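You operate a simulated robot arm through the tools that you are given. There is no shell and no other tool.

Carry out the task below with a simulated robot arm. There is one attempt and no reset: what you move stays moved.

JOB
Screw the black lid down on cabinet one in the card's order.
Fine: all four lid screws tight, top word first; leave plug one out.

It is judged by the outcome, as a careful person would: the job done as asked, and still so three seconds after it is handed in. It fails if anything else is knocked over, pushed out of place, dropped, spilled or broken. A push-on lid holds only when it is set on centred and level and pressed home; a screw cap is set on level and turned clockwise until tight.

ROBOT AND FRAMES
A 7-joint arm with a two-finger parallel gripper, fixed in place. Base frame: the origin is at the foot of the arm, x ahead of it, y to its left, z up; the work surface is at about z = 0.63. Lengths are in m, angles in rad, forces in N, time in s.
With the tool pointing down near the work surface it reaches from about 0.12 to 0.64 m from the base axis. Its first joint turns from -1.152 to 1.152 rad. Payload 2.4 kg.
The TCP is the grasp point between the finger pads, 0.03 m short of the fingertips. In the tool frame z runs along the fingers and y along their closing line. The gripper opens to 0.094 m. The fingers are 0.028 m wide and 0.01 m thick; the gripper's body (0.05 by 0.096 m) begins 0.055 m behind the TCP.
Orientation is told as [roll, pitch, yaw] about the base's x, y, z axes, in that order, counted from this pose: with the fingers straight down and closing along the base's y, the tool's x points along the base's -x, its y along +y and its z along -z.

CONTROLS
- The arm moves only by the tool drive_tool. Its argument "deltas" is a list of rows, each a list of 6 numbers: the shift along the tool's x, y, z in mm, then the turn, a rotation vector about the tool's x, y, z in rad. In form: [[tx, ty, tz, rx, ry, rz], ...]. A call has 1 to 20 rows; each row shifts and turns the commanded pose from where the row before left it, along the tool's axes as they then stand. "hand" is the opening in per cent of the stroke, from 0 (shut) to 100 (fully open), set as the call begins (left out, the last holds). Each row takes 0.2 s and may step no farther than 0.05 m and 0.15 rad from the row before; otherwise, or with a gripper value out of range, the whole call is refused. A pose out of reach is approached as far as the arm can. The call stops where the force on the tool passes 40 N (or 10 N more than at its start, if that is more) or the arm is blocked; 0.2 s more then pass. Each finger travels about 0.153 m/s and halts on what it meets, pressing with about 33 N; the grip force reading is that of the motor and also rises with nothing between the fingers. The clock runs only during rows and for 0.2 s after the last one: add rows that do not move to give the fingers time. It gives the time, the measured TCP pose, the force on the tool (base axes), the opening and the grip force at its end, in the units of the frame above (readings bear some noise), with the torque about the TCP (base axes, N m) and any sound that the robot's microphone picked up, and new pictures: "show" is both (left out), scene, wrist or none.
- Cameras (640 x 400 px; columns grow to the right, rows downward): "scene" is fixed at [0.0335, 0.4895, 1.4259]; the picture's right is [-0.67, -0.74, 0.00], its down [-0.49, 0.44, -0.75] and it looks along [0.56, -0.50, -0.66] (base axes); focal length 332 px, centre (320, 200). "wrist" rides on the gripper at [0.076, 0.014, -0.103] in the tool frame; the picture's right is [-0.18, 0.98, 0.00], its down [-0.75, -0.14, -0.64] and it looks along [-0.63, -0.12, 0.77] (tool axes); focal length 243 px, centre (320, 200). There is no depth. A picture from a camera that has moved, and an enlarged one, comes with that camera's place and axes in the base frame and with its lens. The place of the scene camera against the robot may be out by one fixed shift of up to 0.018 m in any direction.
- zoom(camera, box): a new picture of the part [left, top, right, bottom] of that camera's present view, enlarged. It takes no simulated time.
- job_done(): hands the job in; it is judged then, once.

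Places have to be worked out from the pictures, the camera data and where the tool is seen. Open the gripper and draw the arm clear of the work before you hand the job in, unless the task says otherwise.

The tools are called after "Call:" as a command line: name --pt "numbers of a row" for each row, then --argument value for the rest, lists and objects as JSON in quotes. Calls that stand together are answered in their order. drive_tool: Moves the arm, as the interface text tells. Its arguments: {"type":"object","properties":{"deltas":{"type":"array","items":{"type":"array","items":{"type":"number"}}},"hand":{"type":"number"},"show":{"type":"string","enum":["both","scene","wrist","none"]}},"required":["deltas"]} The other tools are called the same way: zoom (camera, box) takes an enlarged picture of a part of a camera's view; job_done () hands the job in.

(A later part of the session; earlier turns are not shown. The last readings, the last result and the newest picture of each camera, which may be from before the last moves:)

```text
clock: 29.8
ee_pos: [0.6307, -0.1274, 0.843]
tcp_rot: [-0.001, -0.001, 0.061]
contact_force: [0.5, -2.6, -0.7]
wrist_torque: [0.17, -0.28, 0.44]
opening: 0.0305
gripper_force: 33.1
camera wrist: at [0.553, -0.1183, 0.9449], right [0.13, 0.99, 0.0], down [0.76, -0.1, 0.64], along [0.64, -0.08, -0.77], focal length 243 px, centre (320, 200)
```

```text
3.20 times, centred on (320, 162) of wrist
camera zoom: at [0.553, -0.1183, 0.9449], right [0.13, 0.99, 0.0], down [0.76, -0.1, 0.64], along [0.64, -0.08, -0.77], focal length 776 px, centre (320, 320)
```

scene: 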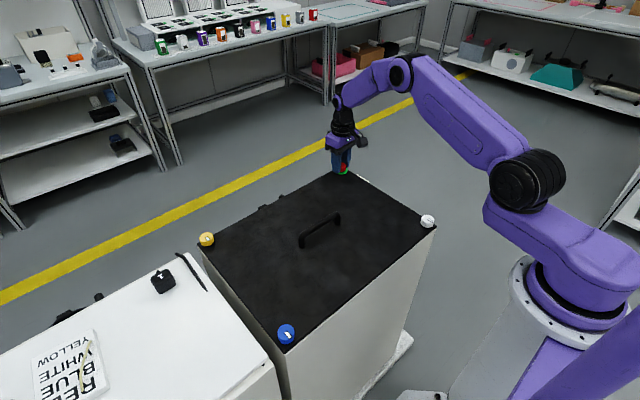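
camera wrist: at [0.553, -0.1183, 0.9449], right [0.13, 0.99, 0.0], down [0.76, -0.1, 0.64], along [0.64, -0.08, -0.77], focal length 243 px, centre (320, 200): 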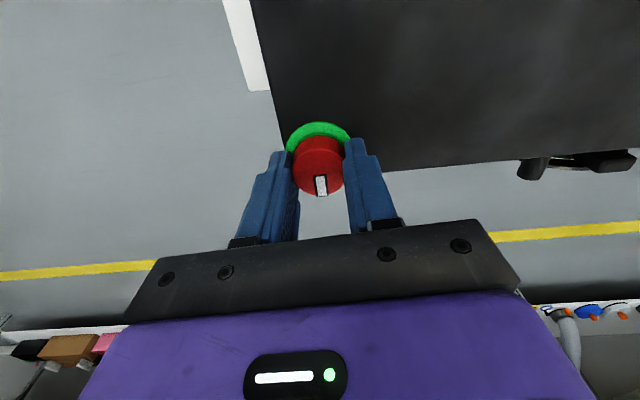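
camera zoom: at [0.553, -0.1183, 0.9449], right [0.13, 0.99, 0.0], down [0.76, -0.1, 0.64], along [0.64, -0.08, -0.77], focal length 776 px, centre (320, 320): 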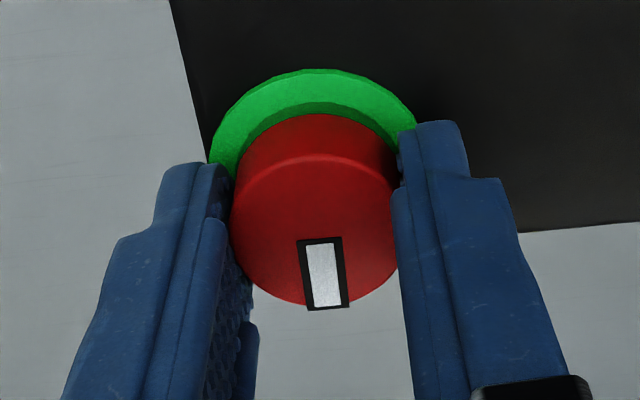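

A green ring has appeared under the red knob and the torque has risen to 0.44 N·m, so red is tight and the lid is still in place. I'll release, lift and check that the ring stays.

Call:
drive_tool --pt "0 0 0 0 0 0" --pt "0 0 0 0 0 0" --pt "0 0 -20 0 0 0" --pt "0 0 -30 0 0 0" --pt "0 0 -40 0 0 0" --pt "0 0 0 0 0 0" --hand 60 --show "both"

Call:
zoom --camera "wrist" --box '[220, 50, 420, 175]'

Call:
zoom --camera "scene" --box '[300, 130, 380, 190]'

Call:
zoom --camera "scene" --box '[250, 305, 330, 365]'

```text
clock: 31.2
ee_pos: [0.6292, -0.1279, 0.9322]
tcp_rot: [0.0, 0.003, 0.063]
contact_force: [0.5, 0.7, -0.5]
wrist_torque: [-0.02, 0.03, 0.02]
opening: 0.0566
gripper_force: 0.1
camera wrist: at [0.5516, -0.1184, 1.0345], right [0.12, 0.99, 0.0], down [0.76, -0.09, 0.64], along [0.64, -0.08, -0.77], focal length 243 px, centre (320, 200)
```

scene: 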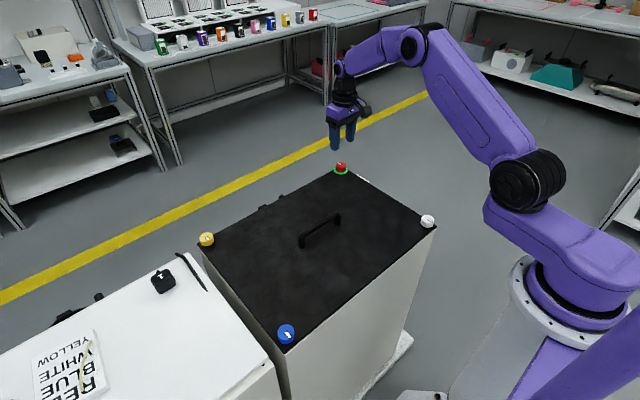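
wrist: 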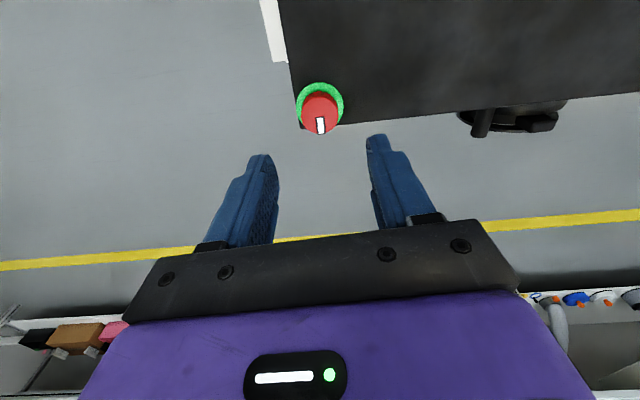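

```text
3.20 times, centred on (320, 112) of wrist
camera zoom: at [0.5516, -0.1184, 1.0345], right [0.12, 0.99, 0.0], down [0.76, -0.09, 0.64], along [0.64, -0.08, -0.77], focal length 776 px, centre (320, 480)
```

zoom: 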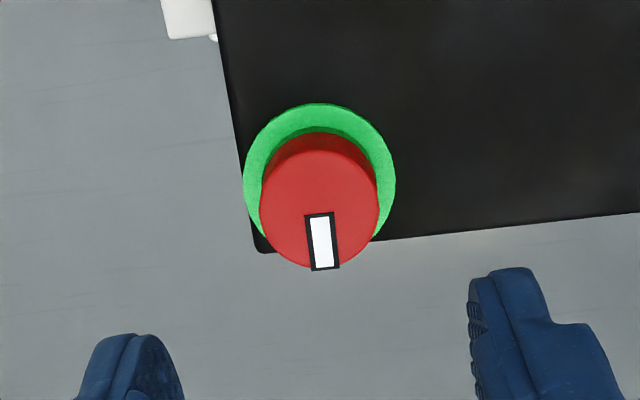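

```text
6.67 times, centred on (340, 160) of scene
camera zoom: at [0.0335, 0.4895, 1.4259], right [-0.67, -0.74, 0.0], down [-0.49, 0.44, -0.75], along [0.56, -0.5, -0.66], focal length 2215 px, centre (187, 467)
```

zoom: 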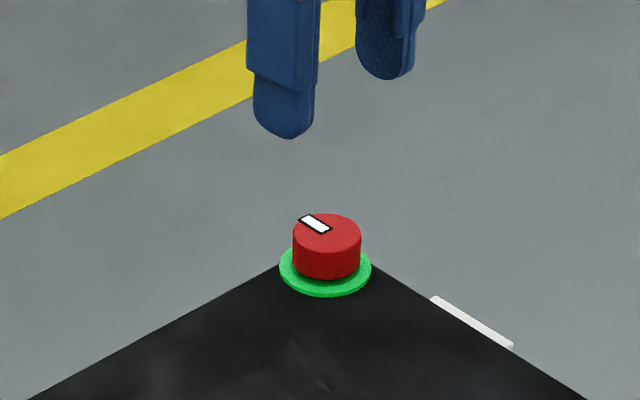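

```text
6.67 times, centred on (290, 335) of scene
camera zoom: at [0.0335, 0.4895, 1.4259], right [-0.67, -0.74, 0.0], down [-0.49, 0.44, -0.75], along [0.56, -0.5, -0.66], focal length 2215 px, centre (520, -700)
```

zoom: 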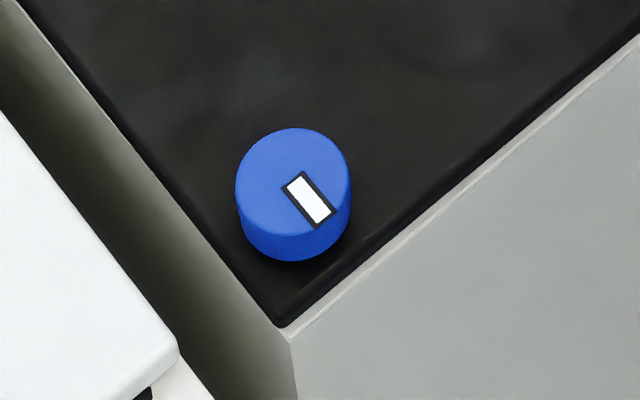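

Red is firmly tight (green ring) and the lid hasn't shifted. Next is blue, which I put near (0.31, 0.333); I'll lift and travel over the lid well above the handle to look at it.

Call:
drive_tool --pt "0 0 -28 0 0 0" --pt "23.94 40.08 0 0 0 0" --pt "23.94 40.08 0 0 0 0" --pt "23.94 40.08 0 0 0 0" --pt "23.94 40.08 0 0 0 0" --pt "23.94 40.08 0 0 0 0" --pt "23.94 40.08 0 0 0 0" --pt "23.94 40.08 0 0 0 0" --pt "23.94 40.08 0 0 0 0" --pt "23.94 40.08 0 0 0 0" --pt "23.94 40.08 0 0 0 0" --pt "23.94 40.08 0 0 0 0" --pt "23.94 40.08 0 0 0 0" --pt "0 0 0 0 0 -0.15" --pt "0 0 0 0 0 -0.15" --pt "0 0 0 0 0 -0.15" --pt "0 0 0 0 0 -0.15" --pt "0 0 0 0 0 0" --show "both"

Call:
zoom --camera "wrist" --box '[220, 50, 420, 175]'

```text
clock: 35.0
ee_pos: [0.3133, 0.3341, 0.9616]
tcp_rot: [0.001, 0.0, 0.665]
contact_force: [-0.1, -0.3, 0.2]
wrist_torque: [0.01, -0.02, 0.02]
opening: 0.0565
gripper_force: 0.0
camera wrist: at [0.2438, 0.2988, 1.0636], right [-0.46, 0.89, 0.0], down [0.68, 0.35, 0.64], along [0.57, 0.3, -0.77], focal length 243 px, centre (320, 200)
```

scene: 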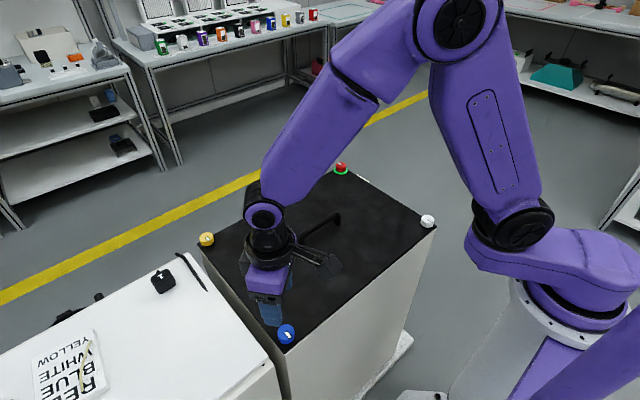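
wrist: 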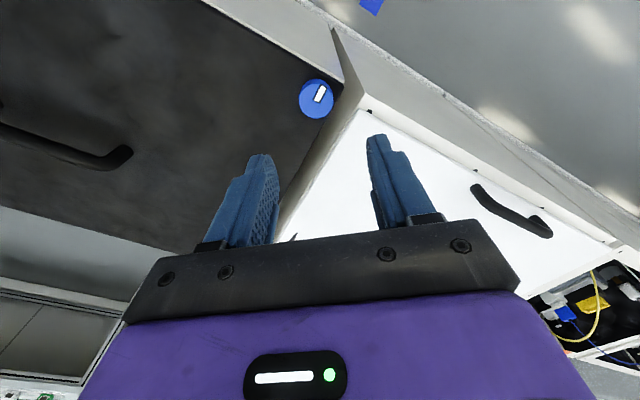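

```text
3.20 times, centred on (320, 112) of wrist
camera zoom: at [0.2438, 0.2988, 1.0636], right [-0.46, 0.89, 0.0], down [0.68, 0.35, 0.64], along [0.57, 0.3, -0.77], focal length 776 px, centre (320, 480)
```

zoom: 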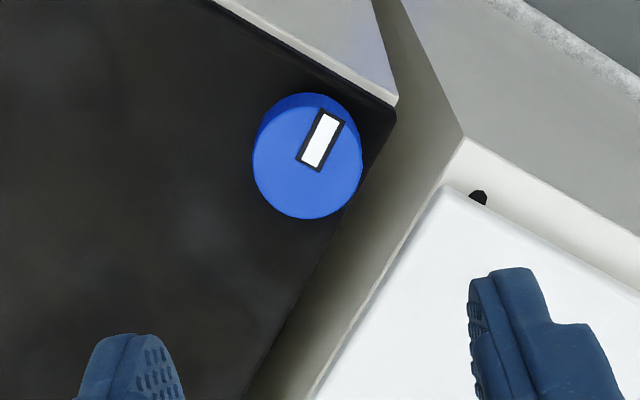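

Blue is about 3.6 mm along tool +x and 3.3 mm along tool -y from the tool axis. I'll correct that, wind counter-clockwise to about yaw 2.1 and come down to z≈0.88 for a closer check.

Call:
drive_tool --pt "3.6 -3.3 0 0 0 0" --pt "0 0 0 0 0 -0.15" --pt "0 0 0 0 0 -0.15" --pt "0 0 0 0 0 -0.15" --pt "0 0 0 0 0 -0.15" --pt "0 0 0 0 0 -0.15" --pt "0 0 0 0 0 -0.15" --pt "0 0 0 0 0 -0.15" --pt "0 0 0 0 0 -0.15" --pt "0 0 0 0 0 -0.15" --pt "0 0 0 0 0 -0.1" --pt "0 0 27 0 0 0" --pt "0 0 27 0 0 0" --pt "0 0 27 0 0 0" --pt "0 0 0 0 0 0" --show "both"

Call:
zoom --camera "wrist" --box '[220, 80, 420, 205]'

```text
clock: 38.2
ee_pos: [0.3128, 0.3307, 0.8788]
tcp_rot: [-0.001, -0.001, 2.112]
contact_force: [0.8, 0.6, -0.7]
wrist_torque: [0.02, -0.04, 0.02]
opening: 0.0565
gripper_force: 0.0
camera wrist: at [0.3399, 0.2578, 0.9798], right [-0.94, -0.35, 0.0], down [-0.27, 0.72, 0.64], along [-0.22, 0.6, -0.77], focal length 243 px, centre (320, 200)
```

scene: 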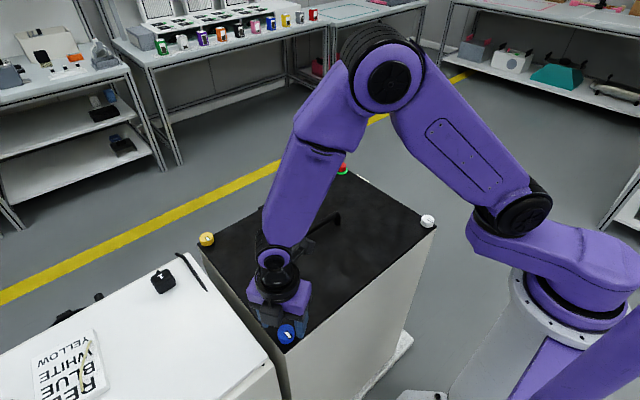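
wrist: 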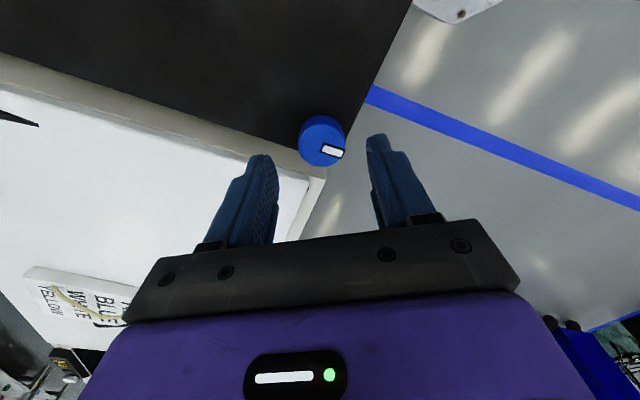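

```text
3.20 times, centred on (320, 142) of wrist
camera zoom: at [0.3399, 0.2578, 0.9798], right [-0.94, -0.35, 0.0], down [-0.27, 0.72, 0.64], along [-0.22, 0.6, -0.77], focal length 776 px, centre (320, 384)
```

zoom: 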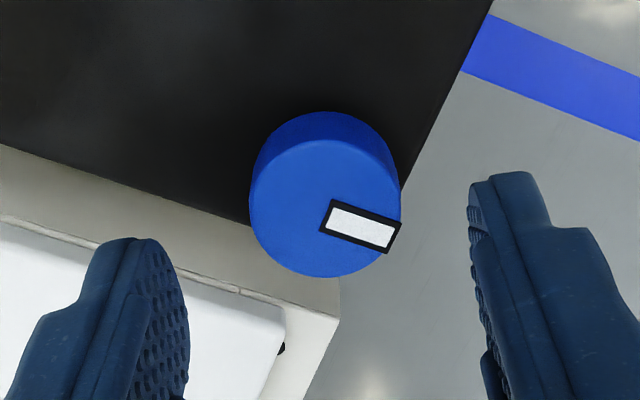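

Blue is centred to within about 1 mm. I'll descend to grip height (z≈0.843), then check and close.

Call:
drive_tool --pt "0 0.5 0 0 0 0" --pt "0 0 12 0 0 0" --pt "0 0 12 0 0 0" --pt "0 0 12 0 0 0" --pt "0 0 0 0 0 0" --show "both"

Call:
zoom --camera "wrist" --box '[220, 100, 420, 225]'

Call:
zoom --camera "scene" --box '[230, 270, 350, 360]'

```text
clock: 39.4
ee_pos: [0.3119, 0.3288, 0.8435]
tcp_rot: [-0.001, -0.001, 2.112]
contact_force: [0.8, 0.1, 0.3]
wrist_torque: [-0.04, -0.03, 0.02]
opening: 0.0564
gripper_force: 0.1
camera wrist: at [0.3389, 0.2565, 0.9452], right [-0.94, -0.35, 0.0], down [-0.27, 0.72, 0.64], along [-0.22, 0.6, -0.77], focal length 243 px, centre (320, 200)
```

scene: 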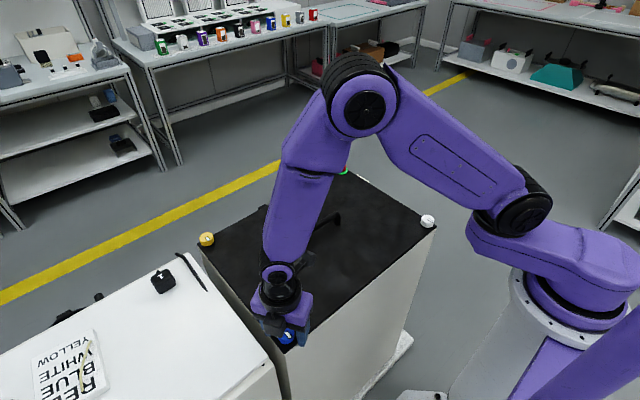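
wrist: 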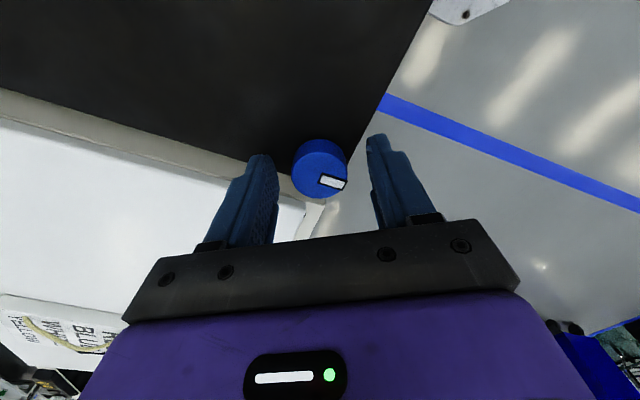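

```text
3.20 times, centred on (320, 162) of wrist
camera zoom: at [0.3389, 0.2565, 0.9452], right [-0.94, -0.35, 0.0], down [-0.27, 0.72, 0.64], along [-0.22, 0.6, -0.77], focal length 776 px, centre (320, 320)
```

zoom: 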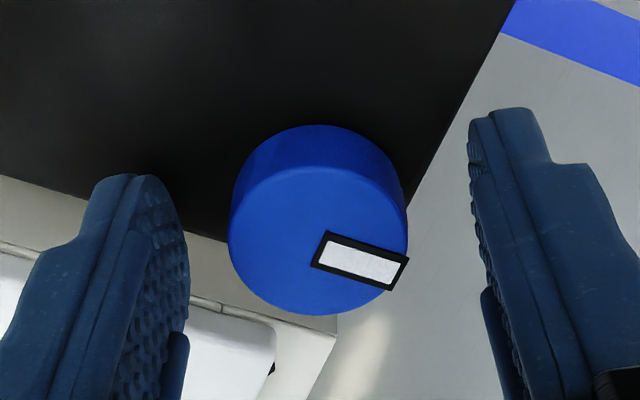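

```text
4.44 times, centred on (290, 315) of scene
camera zoom: at [0.0335, 0.4895, 1.4259], right [-0.67, -0.74, 0.0], down [-0.49, 0.44, -0.75], along [0.56, -0.5, -0.66], focal length 1476 px, centre (453, -311)
```

zoom: 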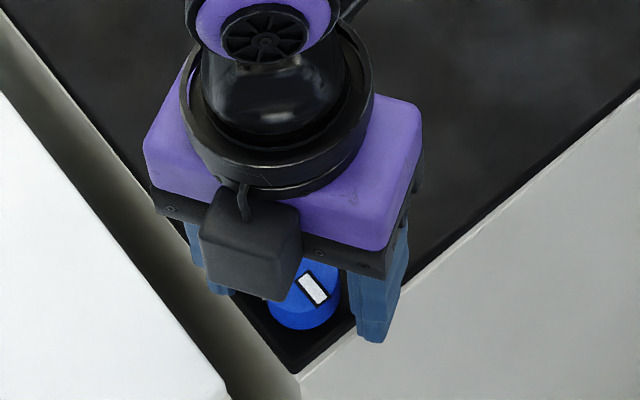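

Blue is within 1 mm of centred. A tiny correction, then I'll close and start turning clockwise.

Call:
drive_tool --pt "-0.6 -0.5 0 0 0 0" --pt "0 0 0 0 0 0" --show "none"

Call:
drive_tool --pt "0 0 0 0 0 0" --pt "0 0 0 0 0 0" --pt "0 0 0 0 0 0" --hand 0 --show "none"

Call:
drive_tool --pt "0 0 0 0 0 0.12" --pt "0 0 0 0 0 0.12" --pt "0 0 0 0 0 0.12" --pt "0 0 0 0 0 0.12" --pt "0 0 0 0 0 0.12" --pt "0 0 0 0 0 0.12" --pt "0 0 0 0 0 0.12" --pt "0 0 0 0 0 0.12" --pt "0 0 0 0 0 0.12" --pt "0 0 0 0 0 0.12" --show "both"

Call:
zoom --camera "scene" --box '[180, 140, 450, 360]'

Call:
zoom --camera "wrist" --box '[220, 100, 420, 225]'

```text
clock: 40.0
ee_pos: [0.3127, 0.3296, 0.8441]
tcp_rot: [0.001, 0.001, 2.112]
contact_force: [-0.7, 0.7, -0.3]
wrist_torque: [0.0, 0.01, -0.01]
opening: 0.0564
gripper_force: 0.1
```

```text
clock: 40.8
ee_pos: [0.3123, 0.3298, 0.8442]
tcp_rot: [-0.001, 0.0, 2.112]
contact_force: [-0.5, 0.4, -0.1]
wrist_torque: [-0.02, 0.01, 0.03]
opening: 0.0307
gripper_force: 33.4
```

```text
clock: 43.0
ee_pos: [0.3107, 0.3285, 0.8433]
tcp_rot: [0.0, 0.0, 0.909]
contact_force: [-0.6, 1.4, 0.2]
wrist_torque: [0.16, -0.13, 0.01]
opening: 0.0306
gripper_force: 32.9
camera wrist: at [0.2533, 0.2786, 0.9456], right [-0.66, 0.75, 0.0], down [0.58, 0.51, 0.64], along [0.48, 0.42, -0.77], focal length 243 px, centre (320, 200)
```

scene: 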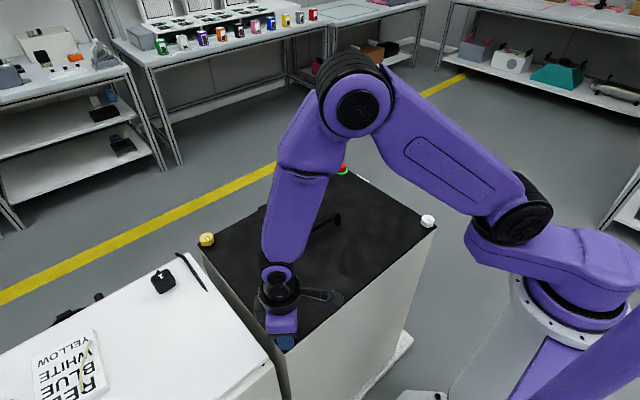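
wrist: 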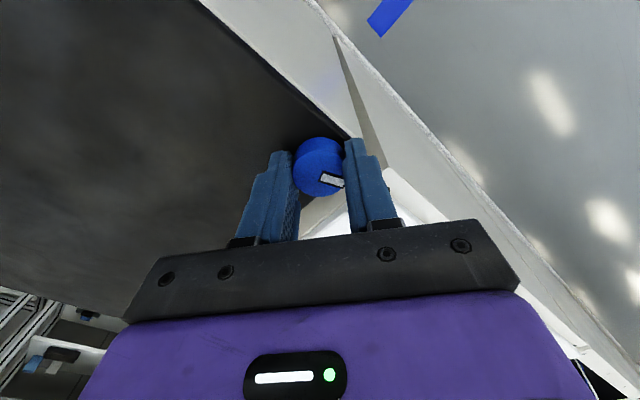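

```text
1.82 times, centred on (315, 250) of scene
camera zoom: at [0.0335, 0.4895, 1.4259], right [-0.67, -0.74, 0.0], down [-0.49, 0.44, -0.75], along [0.56, -0.5, -0.66], focal length 604 px, centre (329, 109)
```

zoom: 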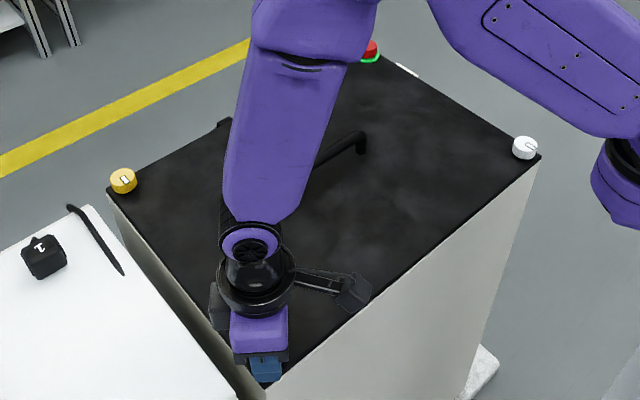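

```text
3.20 times, centred on (320, 162) of wrist
camera zoom: at [0.2533, 0.2786, 0.9456], right [-0.66, 0.75, 0.0], down [0.58, 0.51, 0.64], along [0.48, 0.42, -0.77], focal length 776 px, centre (320, 320)
```

zoom: 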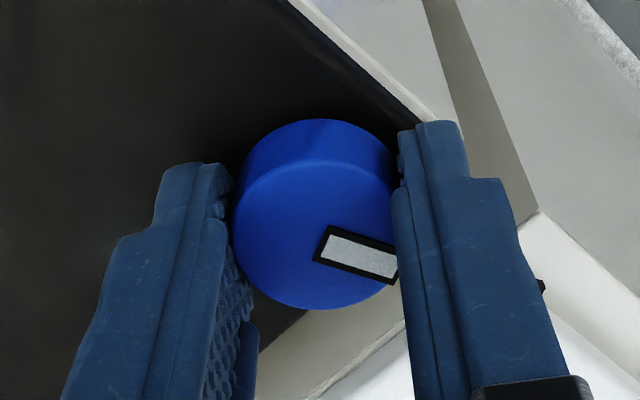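

It turns cleanly with no lid movement. I'll continue clockwise by another 1.3 rad.

Call:
drive_tool --pt "0 0 0 0 0 0.13" --pt "0 0 0 0 0 0.13" --pt "0 0 0 0 0 0.13" --pt "0 0 0 0 0 0.13" --pt "0 0 0 0 0 0.13" --pt "0 0 0 0 0 0.13" --pt "0 0 0 0 0 0.13" --pt "0 0 0 0 0 0.13" --pt "0 0 0 0 0 0.13" --pt "0 0 0 0 0 0.13" --show "both"

Call:
zoom --camera "scene" --box '[180, 140, 450, 360]'

Call:
zoom --camera "wrist" --box '[220, 100, 420, 225]'

```text
clock: 45.2
ee_pos: [0.3119, 0.3311, 0.8437]
tcp_rot: [0.001, 0.001, -0.391]
contact_force: [0.2, -0.4, 0.0]
wrist_torque: [-0.07, -0.07, 0.01]
opening: 0.0306
gripper_force: 33.2
camera wrist: at [0.2473, 0.3735, 0.9456], right [0.55, 0.84, 0.0], down [0.64, -0.42, 0.64], along [0.54, -0.35, -0.77], focal length 243 px, centre (320, 200)
```

scene: 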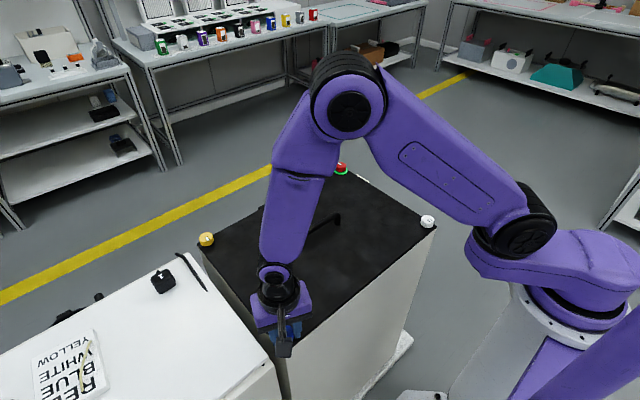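
wrist: 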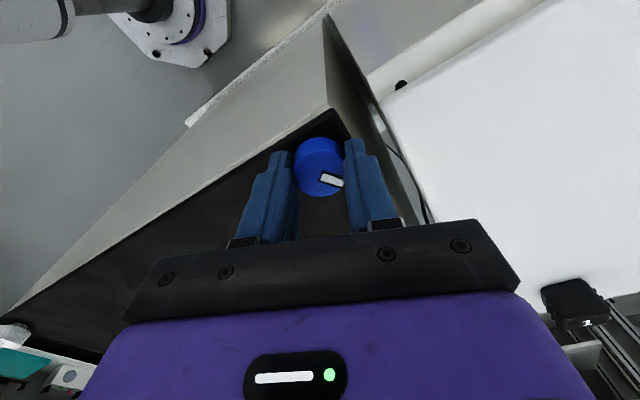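

```text
1.82 times, centred on (315, 250) of scene
camera zoom: at [0.0335, 0.4895, 1.4259], right [-0.67, -0.74, 0.0], down [-0.49, 0.44, -0.75], along [0.56, -0.5, -0.66], focal length 604 px, centre (329, 109)
```

zoom: 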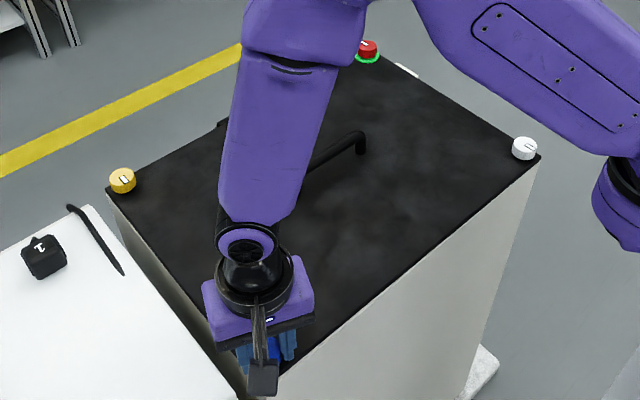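

```text
3.20 times, centred on (320, 162) of wrist
camera zoom: at [0.2473, 0.3735, 0.9456], right [0.55, 0.84, 0.0], down [0.64, -0.42, 0.64], along [0.54, -0.35, -0.77], focal length 776 px, centre (320, 320)
```

zoom: 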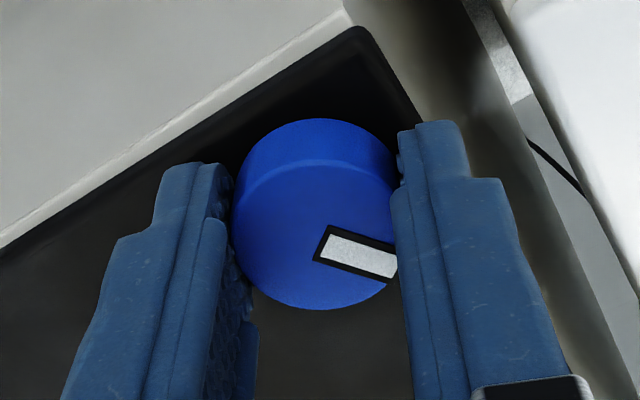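

Blue has turned 2.5 rad and is still free, and the lid is in place. I'll release, wind back 2.4 rad counter-clockwise and grip again.

Call:
drive_tool --pt "0 0 0 0 0 0" --pt "0 0 0 0 0 0" --pt "0 0 0 0 0 -0.15" --pt "0 0 0 0 0 -0.15" --pt "0 0 0 0 0 -0.15" --pt "0 0 0 0 0 -0.15" --pt "0 0 0 0 0 -0.15" --pt "0 0 0 0 0 -0.15" --pt "0 0 0 0 0 -0.15" --pt "0 0 0 0 0 -0.15" --pt "0 0 0 0 0 -0.15" --pt "0 0 0 0 0 -0.15" --pt "0 0 0 0 0 -0.15" --pt "0 0 0 0 0 -0.15" --pt "0 0 0 0 0 -0.15" --pt "0 0 0 0 0 -0.15" --pt "0 0 0 0 0 -0.15" --pt "0 0 0 0 0 -0.15" --pt "0 0 0 0 0 0" --hand 60 --show "both"

Call:
zoom --camera "wrist" --box '[220, 100, 420, 225]'

Call:
zoom --camera "scene" --box '[180, 140, 450, 360]'

```text
clock: 49.2
ee_pos: [0.3149, 0.3288, 0.8438]
tcp_rot: [0.0, 0.0, 2.011]
contact_force: [-0.4, 0.4, 0.8]
wrist_torque: [0.01, -0.02, 0.01]
opening: 0.0564
gripper_force: 0.1
camera wrist: at [0.3327, 0.2551, 0.9458], right [-0.97, -0.25, 0.0], down [-0.19, 0.74, 0.64], along [-0.16, 0.62, -0.77], focal length 243 px, centre (320, 200)
```

scene: 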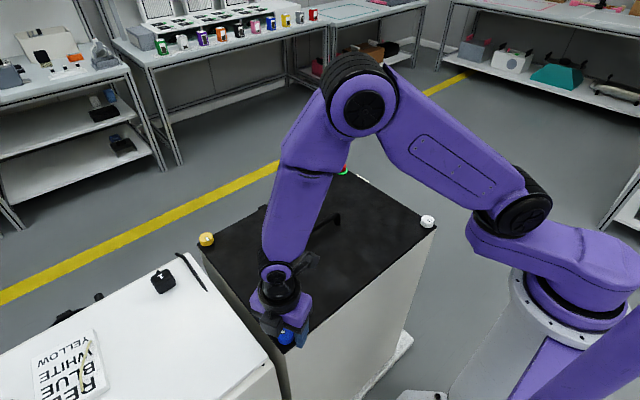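
wrist: 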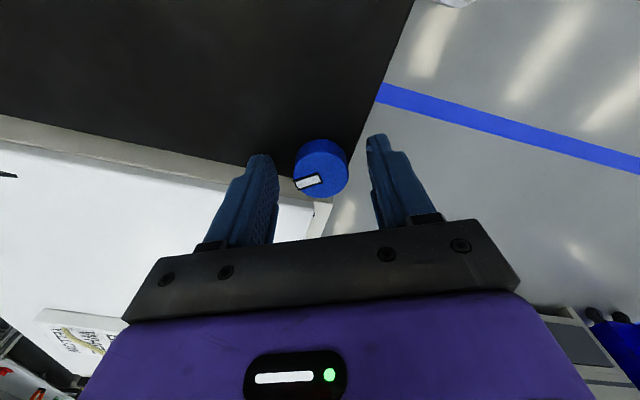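

```text
3.20 times, centred on (320, 162) of wrist
camera zoom: at [0.3327, 0.2551, 0.9458], right [-0.97, -0.25, 0.0], down [-0.19, 0.74, 0.64], along [-0.16, 0.62, -0.77], focal length 776 px, centre (320, 320)
```

zoom: 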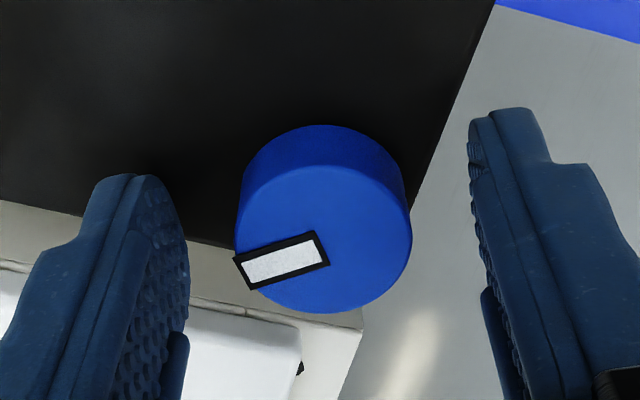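

```text
1.82 times, centred on (315, 250) of scene
camera zoom: at [0.0335, 0.4895, 1.4259], right [-0.67, -0.74, 0.0], down [-0.49, 0.44, -0.75], along [0.56, -0.5, -0.66], focal length 604 px, centre (329, 109)
```

zoom: 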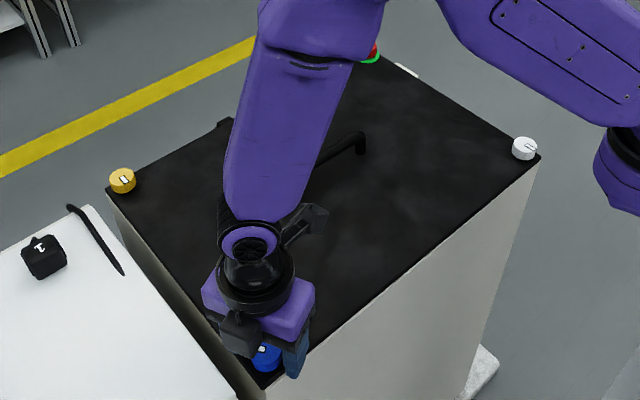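

Blue is still centred and the lid steady. Closing and turning again, watching for the green ring and torque.

Call:
drive_tool --pt "0 0 0 0 0 0" --pt "0 0 0 0 0 0" --pt "0 0 0 0 0 0" --hand 0 --show "none"

Call:
drive_tool --pt "0 0 0 0 0 0.12" --pt "0 0 0 0 0 0.12" --pt "0 0 0 0 0 0.12" --pt "0 0 0 0 0 0.12" --pt "0 0 0 0 0 0.12" --pt "0 0 0 0 0 0.12" --pt "0 0 0 0 0 0.12" --show "both"

Call:
zoom --camera "wrist" --box '[220, 100, 420, 225]'

Call:
zoom --camera "scene" --box '[180, 140, 450, 360]'

```text
clock: 50.0
ee_pos: [0.3139, 0.3284, 0.8444]
tcp_rot: [-0.001, -0.001, 2.009]
contact_force: [-0.8, -0.6, 0.6]
wrist_torque: [0.0, 0.01, 0.05]
opening: 0.0304
gripper_force: 33.3
```

```text
clock: 51.6
ee_pos: [0.3128, 0.3302, 0.8431]
tcp_rot: [0.001, -0.002, 1.168]
contact_force: [0.6, 0.2, 0.0]
wrist_torque: [-0.01, 0.26, 0.49]
opening: 0.0301
gripper_force: 33.2
camera wrist: at [0.2691, 0.2662, 0.9465], right [-0.83, 0.56, 0.0], down [0.43, 0.64, 0.64], along [0.36, 0.53, -0.77], focal length 243 px, centre (320, 200)
```

scene: 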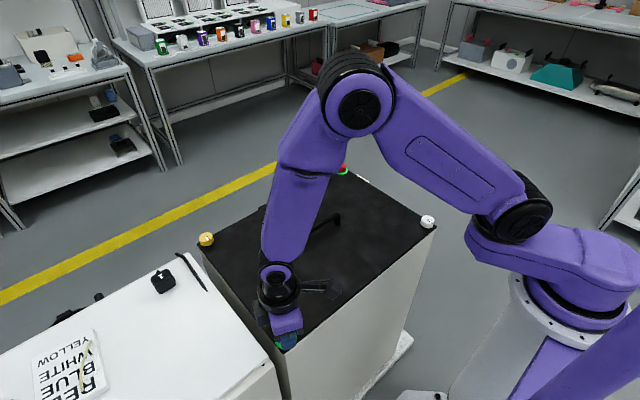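
wrist: 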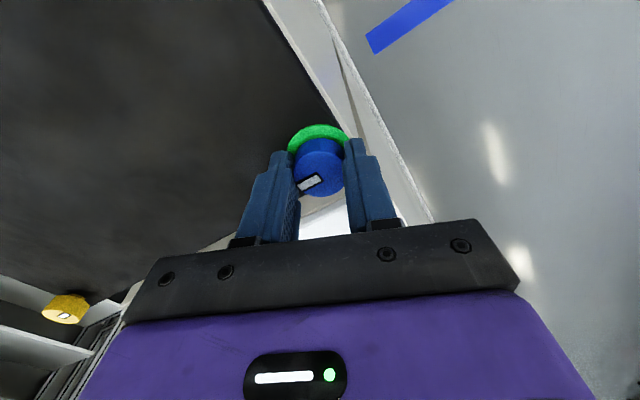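

```text
3.20 times, centred on (320, 162) of wrist
camera zoom: at [0.2691, 0.2662, 0.9465], right [-0.83, 0.56, 0.0], down [0.43, 0.64, 0.64], along [0.36, 0.53, -0.77], focal length 776 px, centre (320, 320)
```

zoom: 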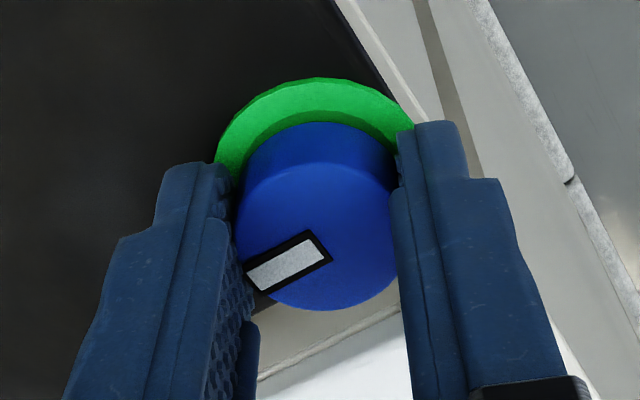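

```text
1.82 times, centred on (315, 250) of scene
camera zoom: at [0.0336, 0.4895, 1.4259], right [-0.67, -0.74, 0.0], down [-0.49, 0.44, -0.75], along [0.56, -0.5, -0.66], focal length 604 px, centre (329, 109)
```

zoom: 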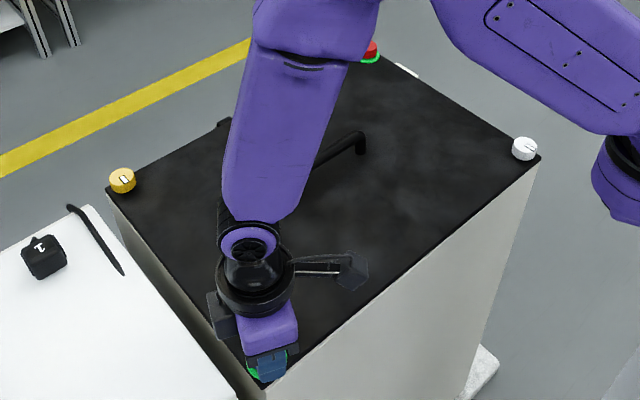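

Blue now has its green ring (torque 0.49 N·m), and the lid is steady. I'll release and lift, then travel to white, which should be near (0.313, -0.1285) from the screw rectangle.

Call:
drive_tool --pt "0 0 0 0 0 0" --pt "0 0 0 0 0 0" --pt "0 0 -20 0 0 0" --pt "0 0 -40 0 0 0" --pt "0 0 -40 0 0 0" --pt "0 0 0 0 0 0.08" --pt "40.57 -21.27 0 0 0 0" --pt "40.57 -21.27 0 0 0 0" --pt "40.57 -21.27 0 0 0 0" --pt "40.57 -21.27 0 0 0 0" --pt "40.57 -21.27 0 0 0 0" --pt "40.57 -21.27 0 0 0 0" --pt "40.57 -21.27 0 0 0 0" --pt "40.57 -21.27 0 0 0 0" --pt "40.57 -21.27 0 0 0 0" --pt "40.57 -21.27 0 0 0 0" --pt "0 0 30 0 0 0" --pt "0 0 0 0 0 0" --hand 60 --show "both"

Call:
zoom --camera "wrist" --box '[220, 50, 420, 175]'

Call:
zoom --camera "scene" --box '[180, 140, 450, 360]'

```text
clock: 55.4
ee_pos: [0.3117, -0.1275, 0.9185]
tcp_rot: [0.001, -0.002, 1.09]
contact_force: [-0.6, 0.6, 0.2]
wrist_torque: [0.03, -0.03, 0.01]
opening: 0.0566
gripper_force: 0.1
camera wrist: at [0.2644, -0.1882, 1.0195], right [-0.79, 0.62, 0.0], down [0.47, 0.6, 0.64], along [0.4, 0.5, -0.77], focal length 243 px, centre (320, 200)
```

scene: 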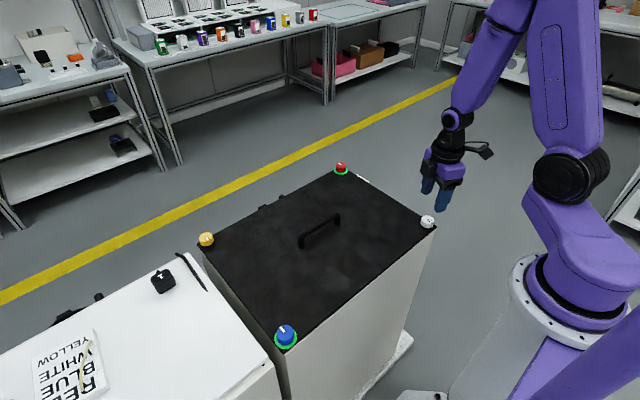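
wrist: 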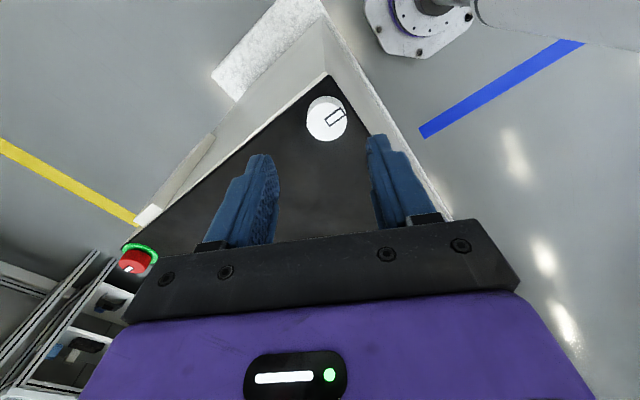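

```text
3.20 times, centred on (320, 112) of wrist
camera zoom: at [0.2644, -0.1882, 1.0195], right [-0.79, 0.62, 0.0], down [0.47, 0.6, 0.64], along [0.4, 0.5, -0.77], focal length 776 px, centre (320, 480)
```

zoom: 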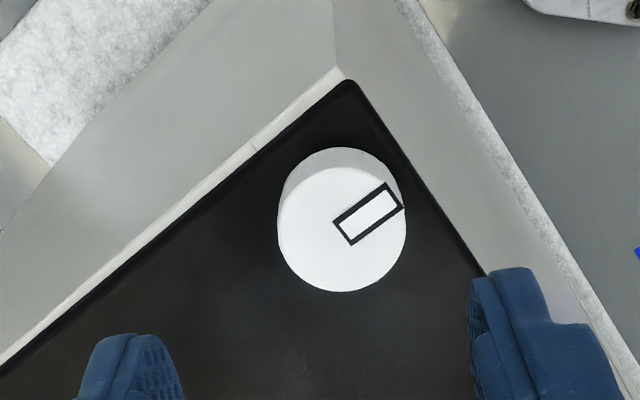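

```text
1.82 times, centred on (315, 250) of scene
camera zoom: at [0.0335, 0.4895, 1.4259], right [-0.67, -0.74, 0.0], down [-0.49, 0.44, -0.75], along [0.56, -0.5, -0.66], focal length 604 px, centre (329, 109)
```

zoom: 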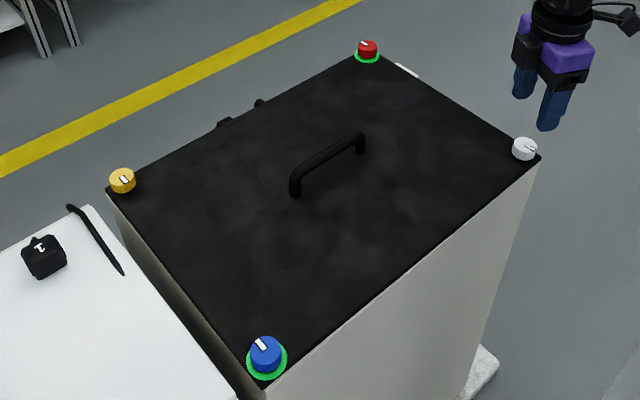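

White is about 5 mm along tool +y. I'll correct that and descend partway to check.

Call:
drive_tool --pt "1.1 5.0 0 0 0 0" --pt "0 0 18 0 0 0" --pt "0 0 18 0 0 0" --pt "0 0 0 0 0 0" --show "wrist"

Call:
zoom --camera "wrist" --box '[220, 80, 420, 205]'

```text
clock: 56.4
ee_pos: [0.3085, -0.1267, 0.8796]
tcp_rot: [-0.001, 0.0, 1.089]
contact_force: [-0.5, -0.3, 0.0]
wrist_torque: [-0.01, 0.02, 0.02]
opening: 0.0563
gripper_force: 0.0
camera wrist: at [0.2609, -0.1864, 0.9818], right [-0.79, 0.62, 0.0], down [0.47, 0.6, 0.64], along [0.4, 0.5, -0.77], focal length 243 px, centre (320, 200)
```

wrist: 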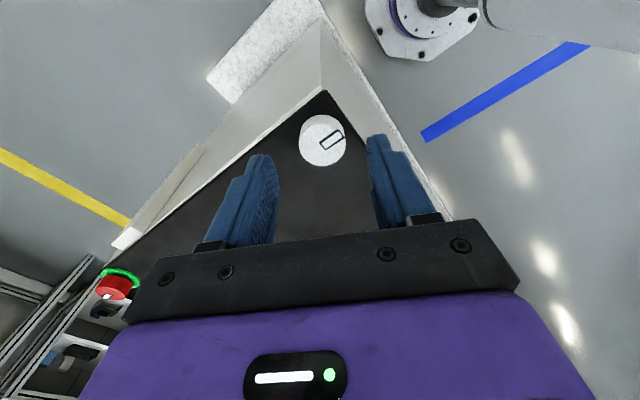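

```text
3.20 times, centred on (320, 142) of wrist
camera zoom: at [0.2609, -0.1864, 0.9818], right [-0.79, 0.62, 0.0], down [0.47, 0.6, 0.64], along [0.4, 0.5, -0.77], focal length 776 px, centre (320, 384)
```

zoom: 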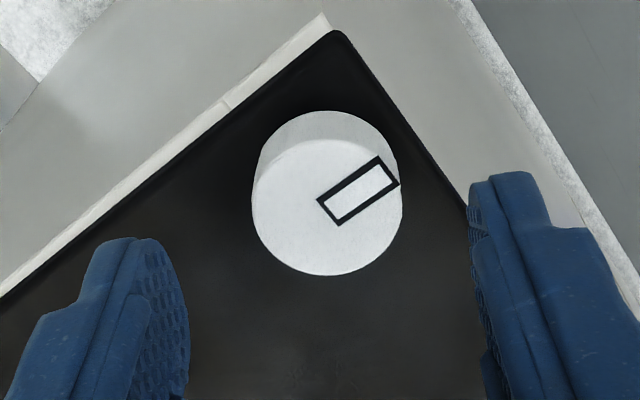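

White matches the centred reference. I'll descend to grip height and check once more.

Call:
drive_tool --pt "-0.5 0.4 0 0 0 0" --pt "0 0 12 0 0 0" --pt "0 0 12 0 0 0" --pt "0 0 11 0 0 0" --pt "0 0 0 0 0 0" --show "both"

Call:
zoom --camera "wrist" --box '[220, 100, 420, 225]'

Call:
zoom --camera "scene" --box '[370, 170, 490, 260]'

```text
clock: 57.6
ee_pos: [0.3079, -0.1257, 0.8417]
tcp_rot: [0.001, 0.0, 1.09]
contact_force: [-0.6, 0.3, -0.2]
wrist_torque: [0.01, -0.02, 0.02]
opening: 0.0561
gripper_force: 0.0
camera wrist: at [0.2595, -0.1855, 0.944], right [-0.79, 0.62, 0.0], down [0.47, 0.6, 0.64], along [0.4, 0.5, -0.77], focal length 243 px, centre (320, 200)
```

scene: 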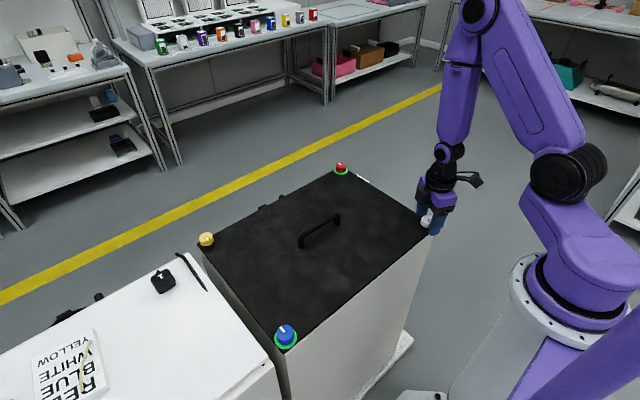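
wrist: 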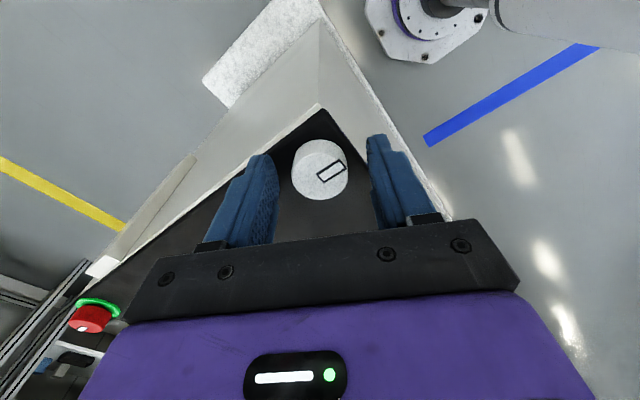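

```text
3.20 times, centred on (320, 162) of wrist
camera zoom: at [0.2595, -0.1855, 0.944], right [-0.79, 0.62, 0.0], down [0.47, 0.6, 0.64], along [0.4, 0.5, -0.77], focal length 776 px, centre (320, 320)
```

zoom: 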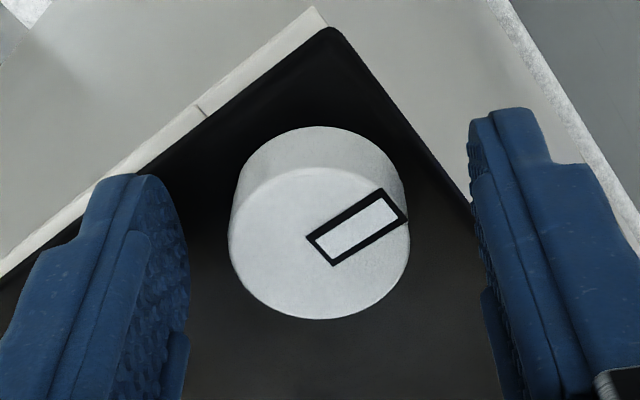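

```text
4.44 times, centred on (430, 215) of scene
camera zoom: at [0.0335, 0.4895, 1.4259], right [-0.67, -0.74, 0.0], down [-0.49, 0.44, -0.75], along [0.56, -0.5, -0.66], focal length 1476 px, centre (-169, 133)
```

zoom: 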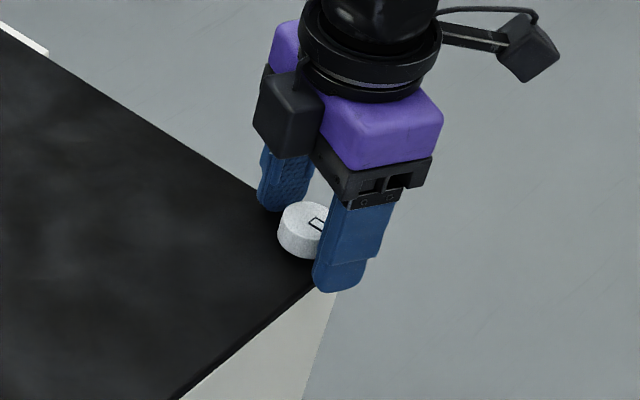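

Centred to within about half a millimetre. I'll adjust slightly, close and turn clockwise.

Call:
drive_tool --pt "-0.4 0 -1.2 0 0 0" --pt "0 0 0 0 0 0" --show "none"

Call:
drive_tool --pt "0 0 0 0 0 0" --pt "0 0 0 0 0 0" --pt "0 0 0 0 0 0" --hand 0 --show "none"

Call:
drive_tool --pt "0 0 0 0 0 0.13" --pt "0 0 0 0 0 0.13" --pt "0 0 0 0 0 0.13" --pt "0 0 0 0 0 0.13" --pt "0 0 0 0 0 0.13" --pt "0 0 0 0 0 0.13" --pt "0 0 0 0 0 0.13" --pt "0 0 0 0 0 0.13" --pt "0 0 0 0 0 0.13" --pt "0 0 0 0 0 0.13" --show "both"

Call:
zoom --camera "scene" --box '[180, 140, 450, 360]'

Call:
zoom --camera "wrist" --box '[220, 100, 420, 225]'

```text
clock: 58.2
ee_pos: [0.3065, -0.1239, 0.8428]
tcp_rot: [0.001, 0.0, 1.089]
contact_force: [0.2, -0.2, 0.4]
wrist_torque: [-0.01, 0.01, -0.02]
opening: 0.0564
gripper_force: 0.1
```

```text
clock: 59.0
ee_pos: [0.308, -0.1254, 0.8445]
tcp_rot: [0.001, 0.0, 1.09]
contact_force: [1.0, 0.5, 0.5]
wrist_torque: [0.04, -0.03, -0.02]
opening: 0.0305
gripper_force: 32.9
```

```text
clock: 61.2
ee_pos: [0.3084, -0.1259, 0.8437]
tcp_rot: [0.0, 0.001, -0.216]
contact_force: [-1.0, -1.5, 0.0]
wrist_torque: [-0.07, 0.06, 0.05]
opening: 0.0305
gripper_force: 32.8
camera wrist: at [0.2367, -0.0952, 0.9457], right [0.39, 0.92, 0.0], down [0.71, -0.3, 0.64], along [0.59, -0.25, -0.77], focal length 243 px, centre (320, 200)
```

scene: 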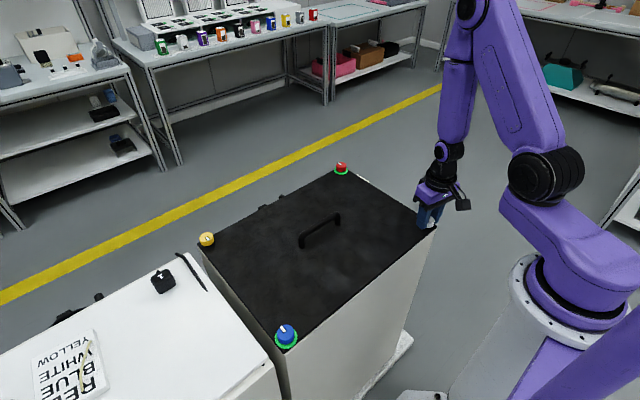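
wrist: 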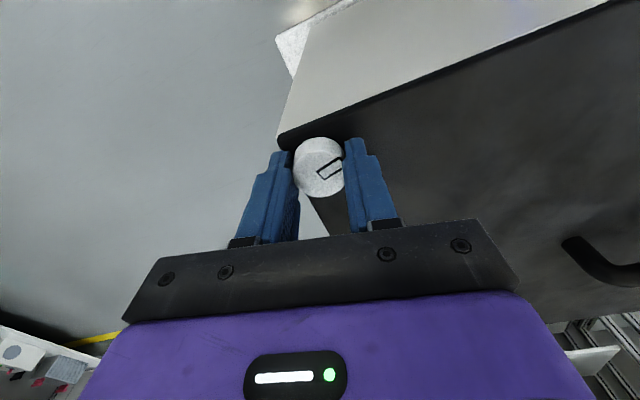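

```text
1.82 times, centred on (315, 250) of scene
camera zoom: at [0.0335, 0.4894, 1.4259], right [-0.67, -0.74, 0.0], down [-0.49, 0.44, -0.75], along [0.56, -0.5, -0.66], focal length 604 px, centre (329, 109)
```

zoom: 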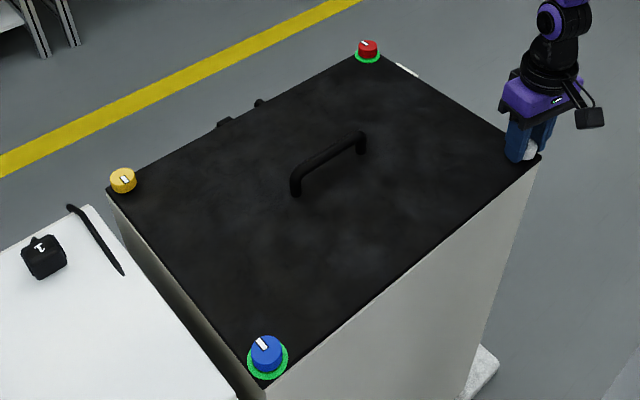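

```text
3.20 times, centred on (320, 162) of wrist
camera zoom: at [0.2367, -0.0952, 0.9457], right [0.39, 0.92, 0.0], down [0.71, -0.3, 0.64], along [0.59, -0.25, -0.77], focal length 776 px, centre (320, 320)
```

zoom: 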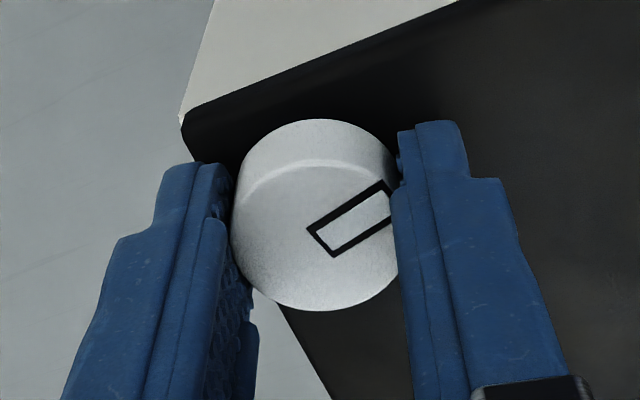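

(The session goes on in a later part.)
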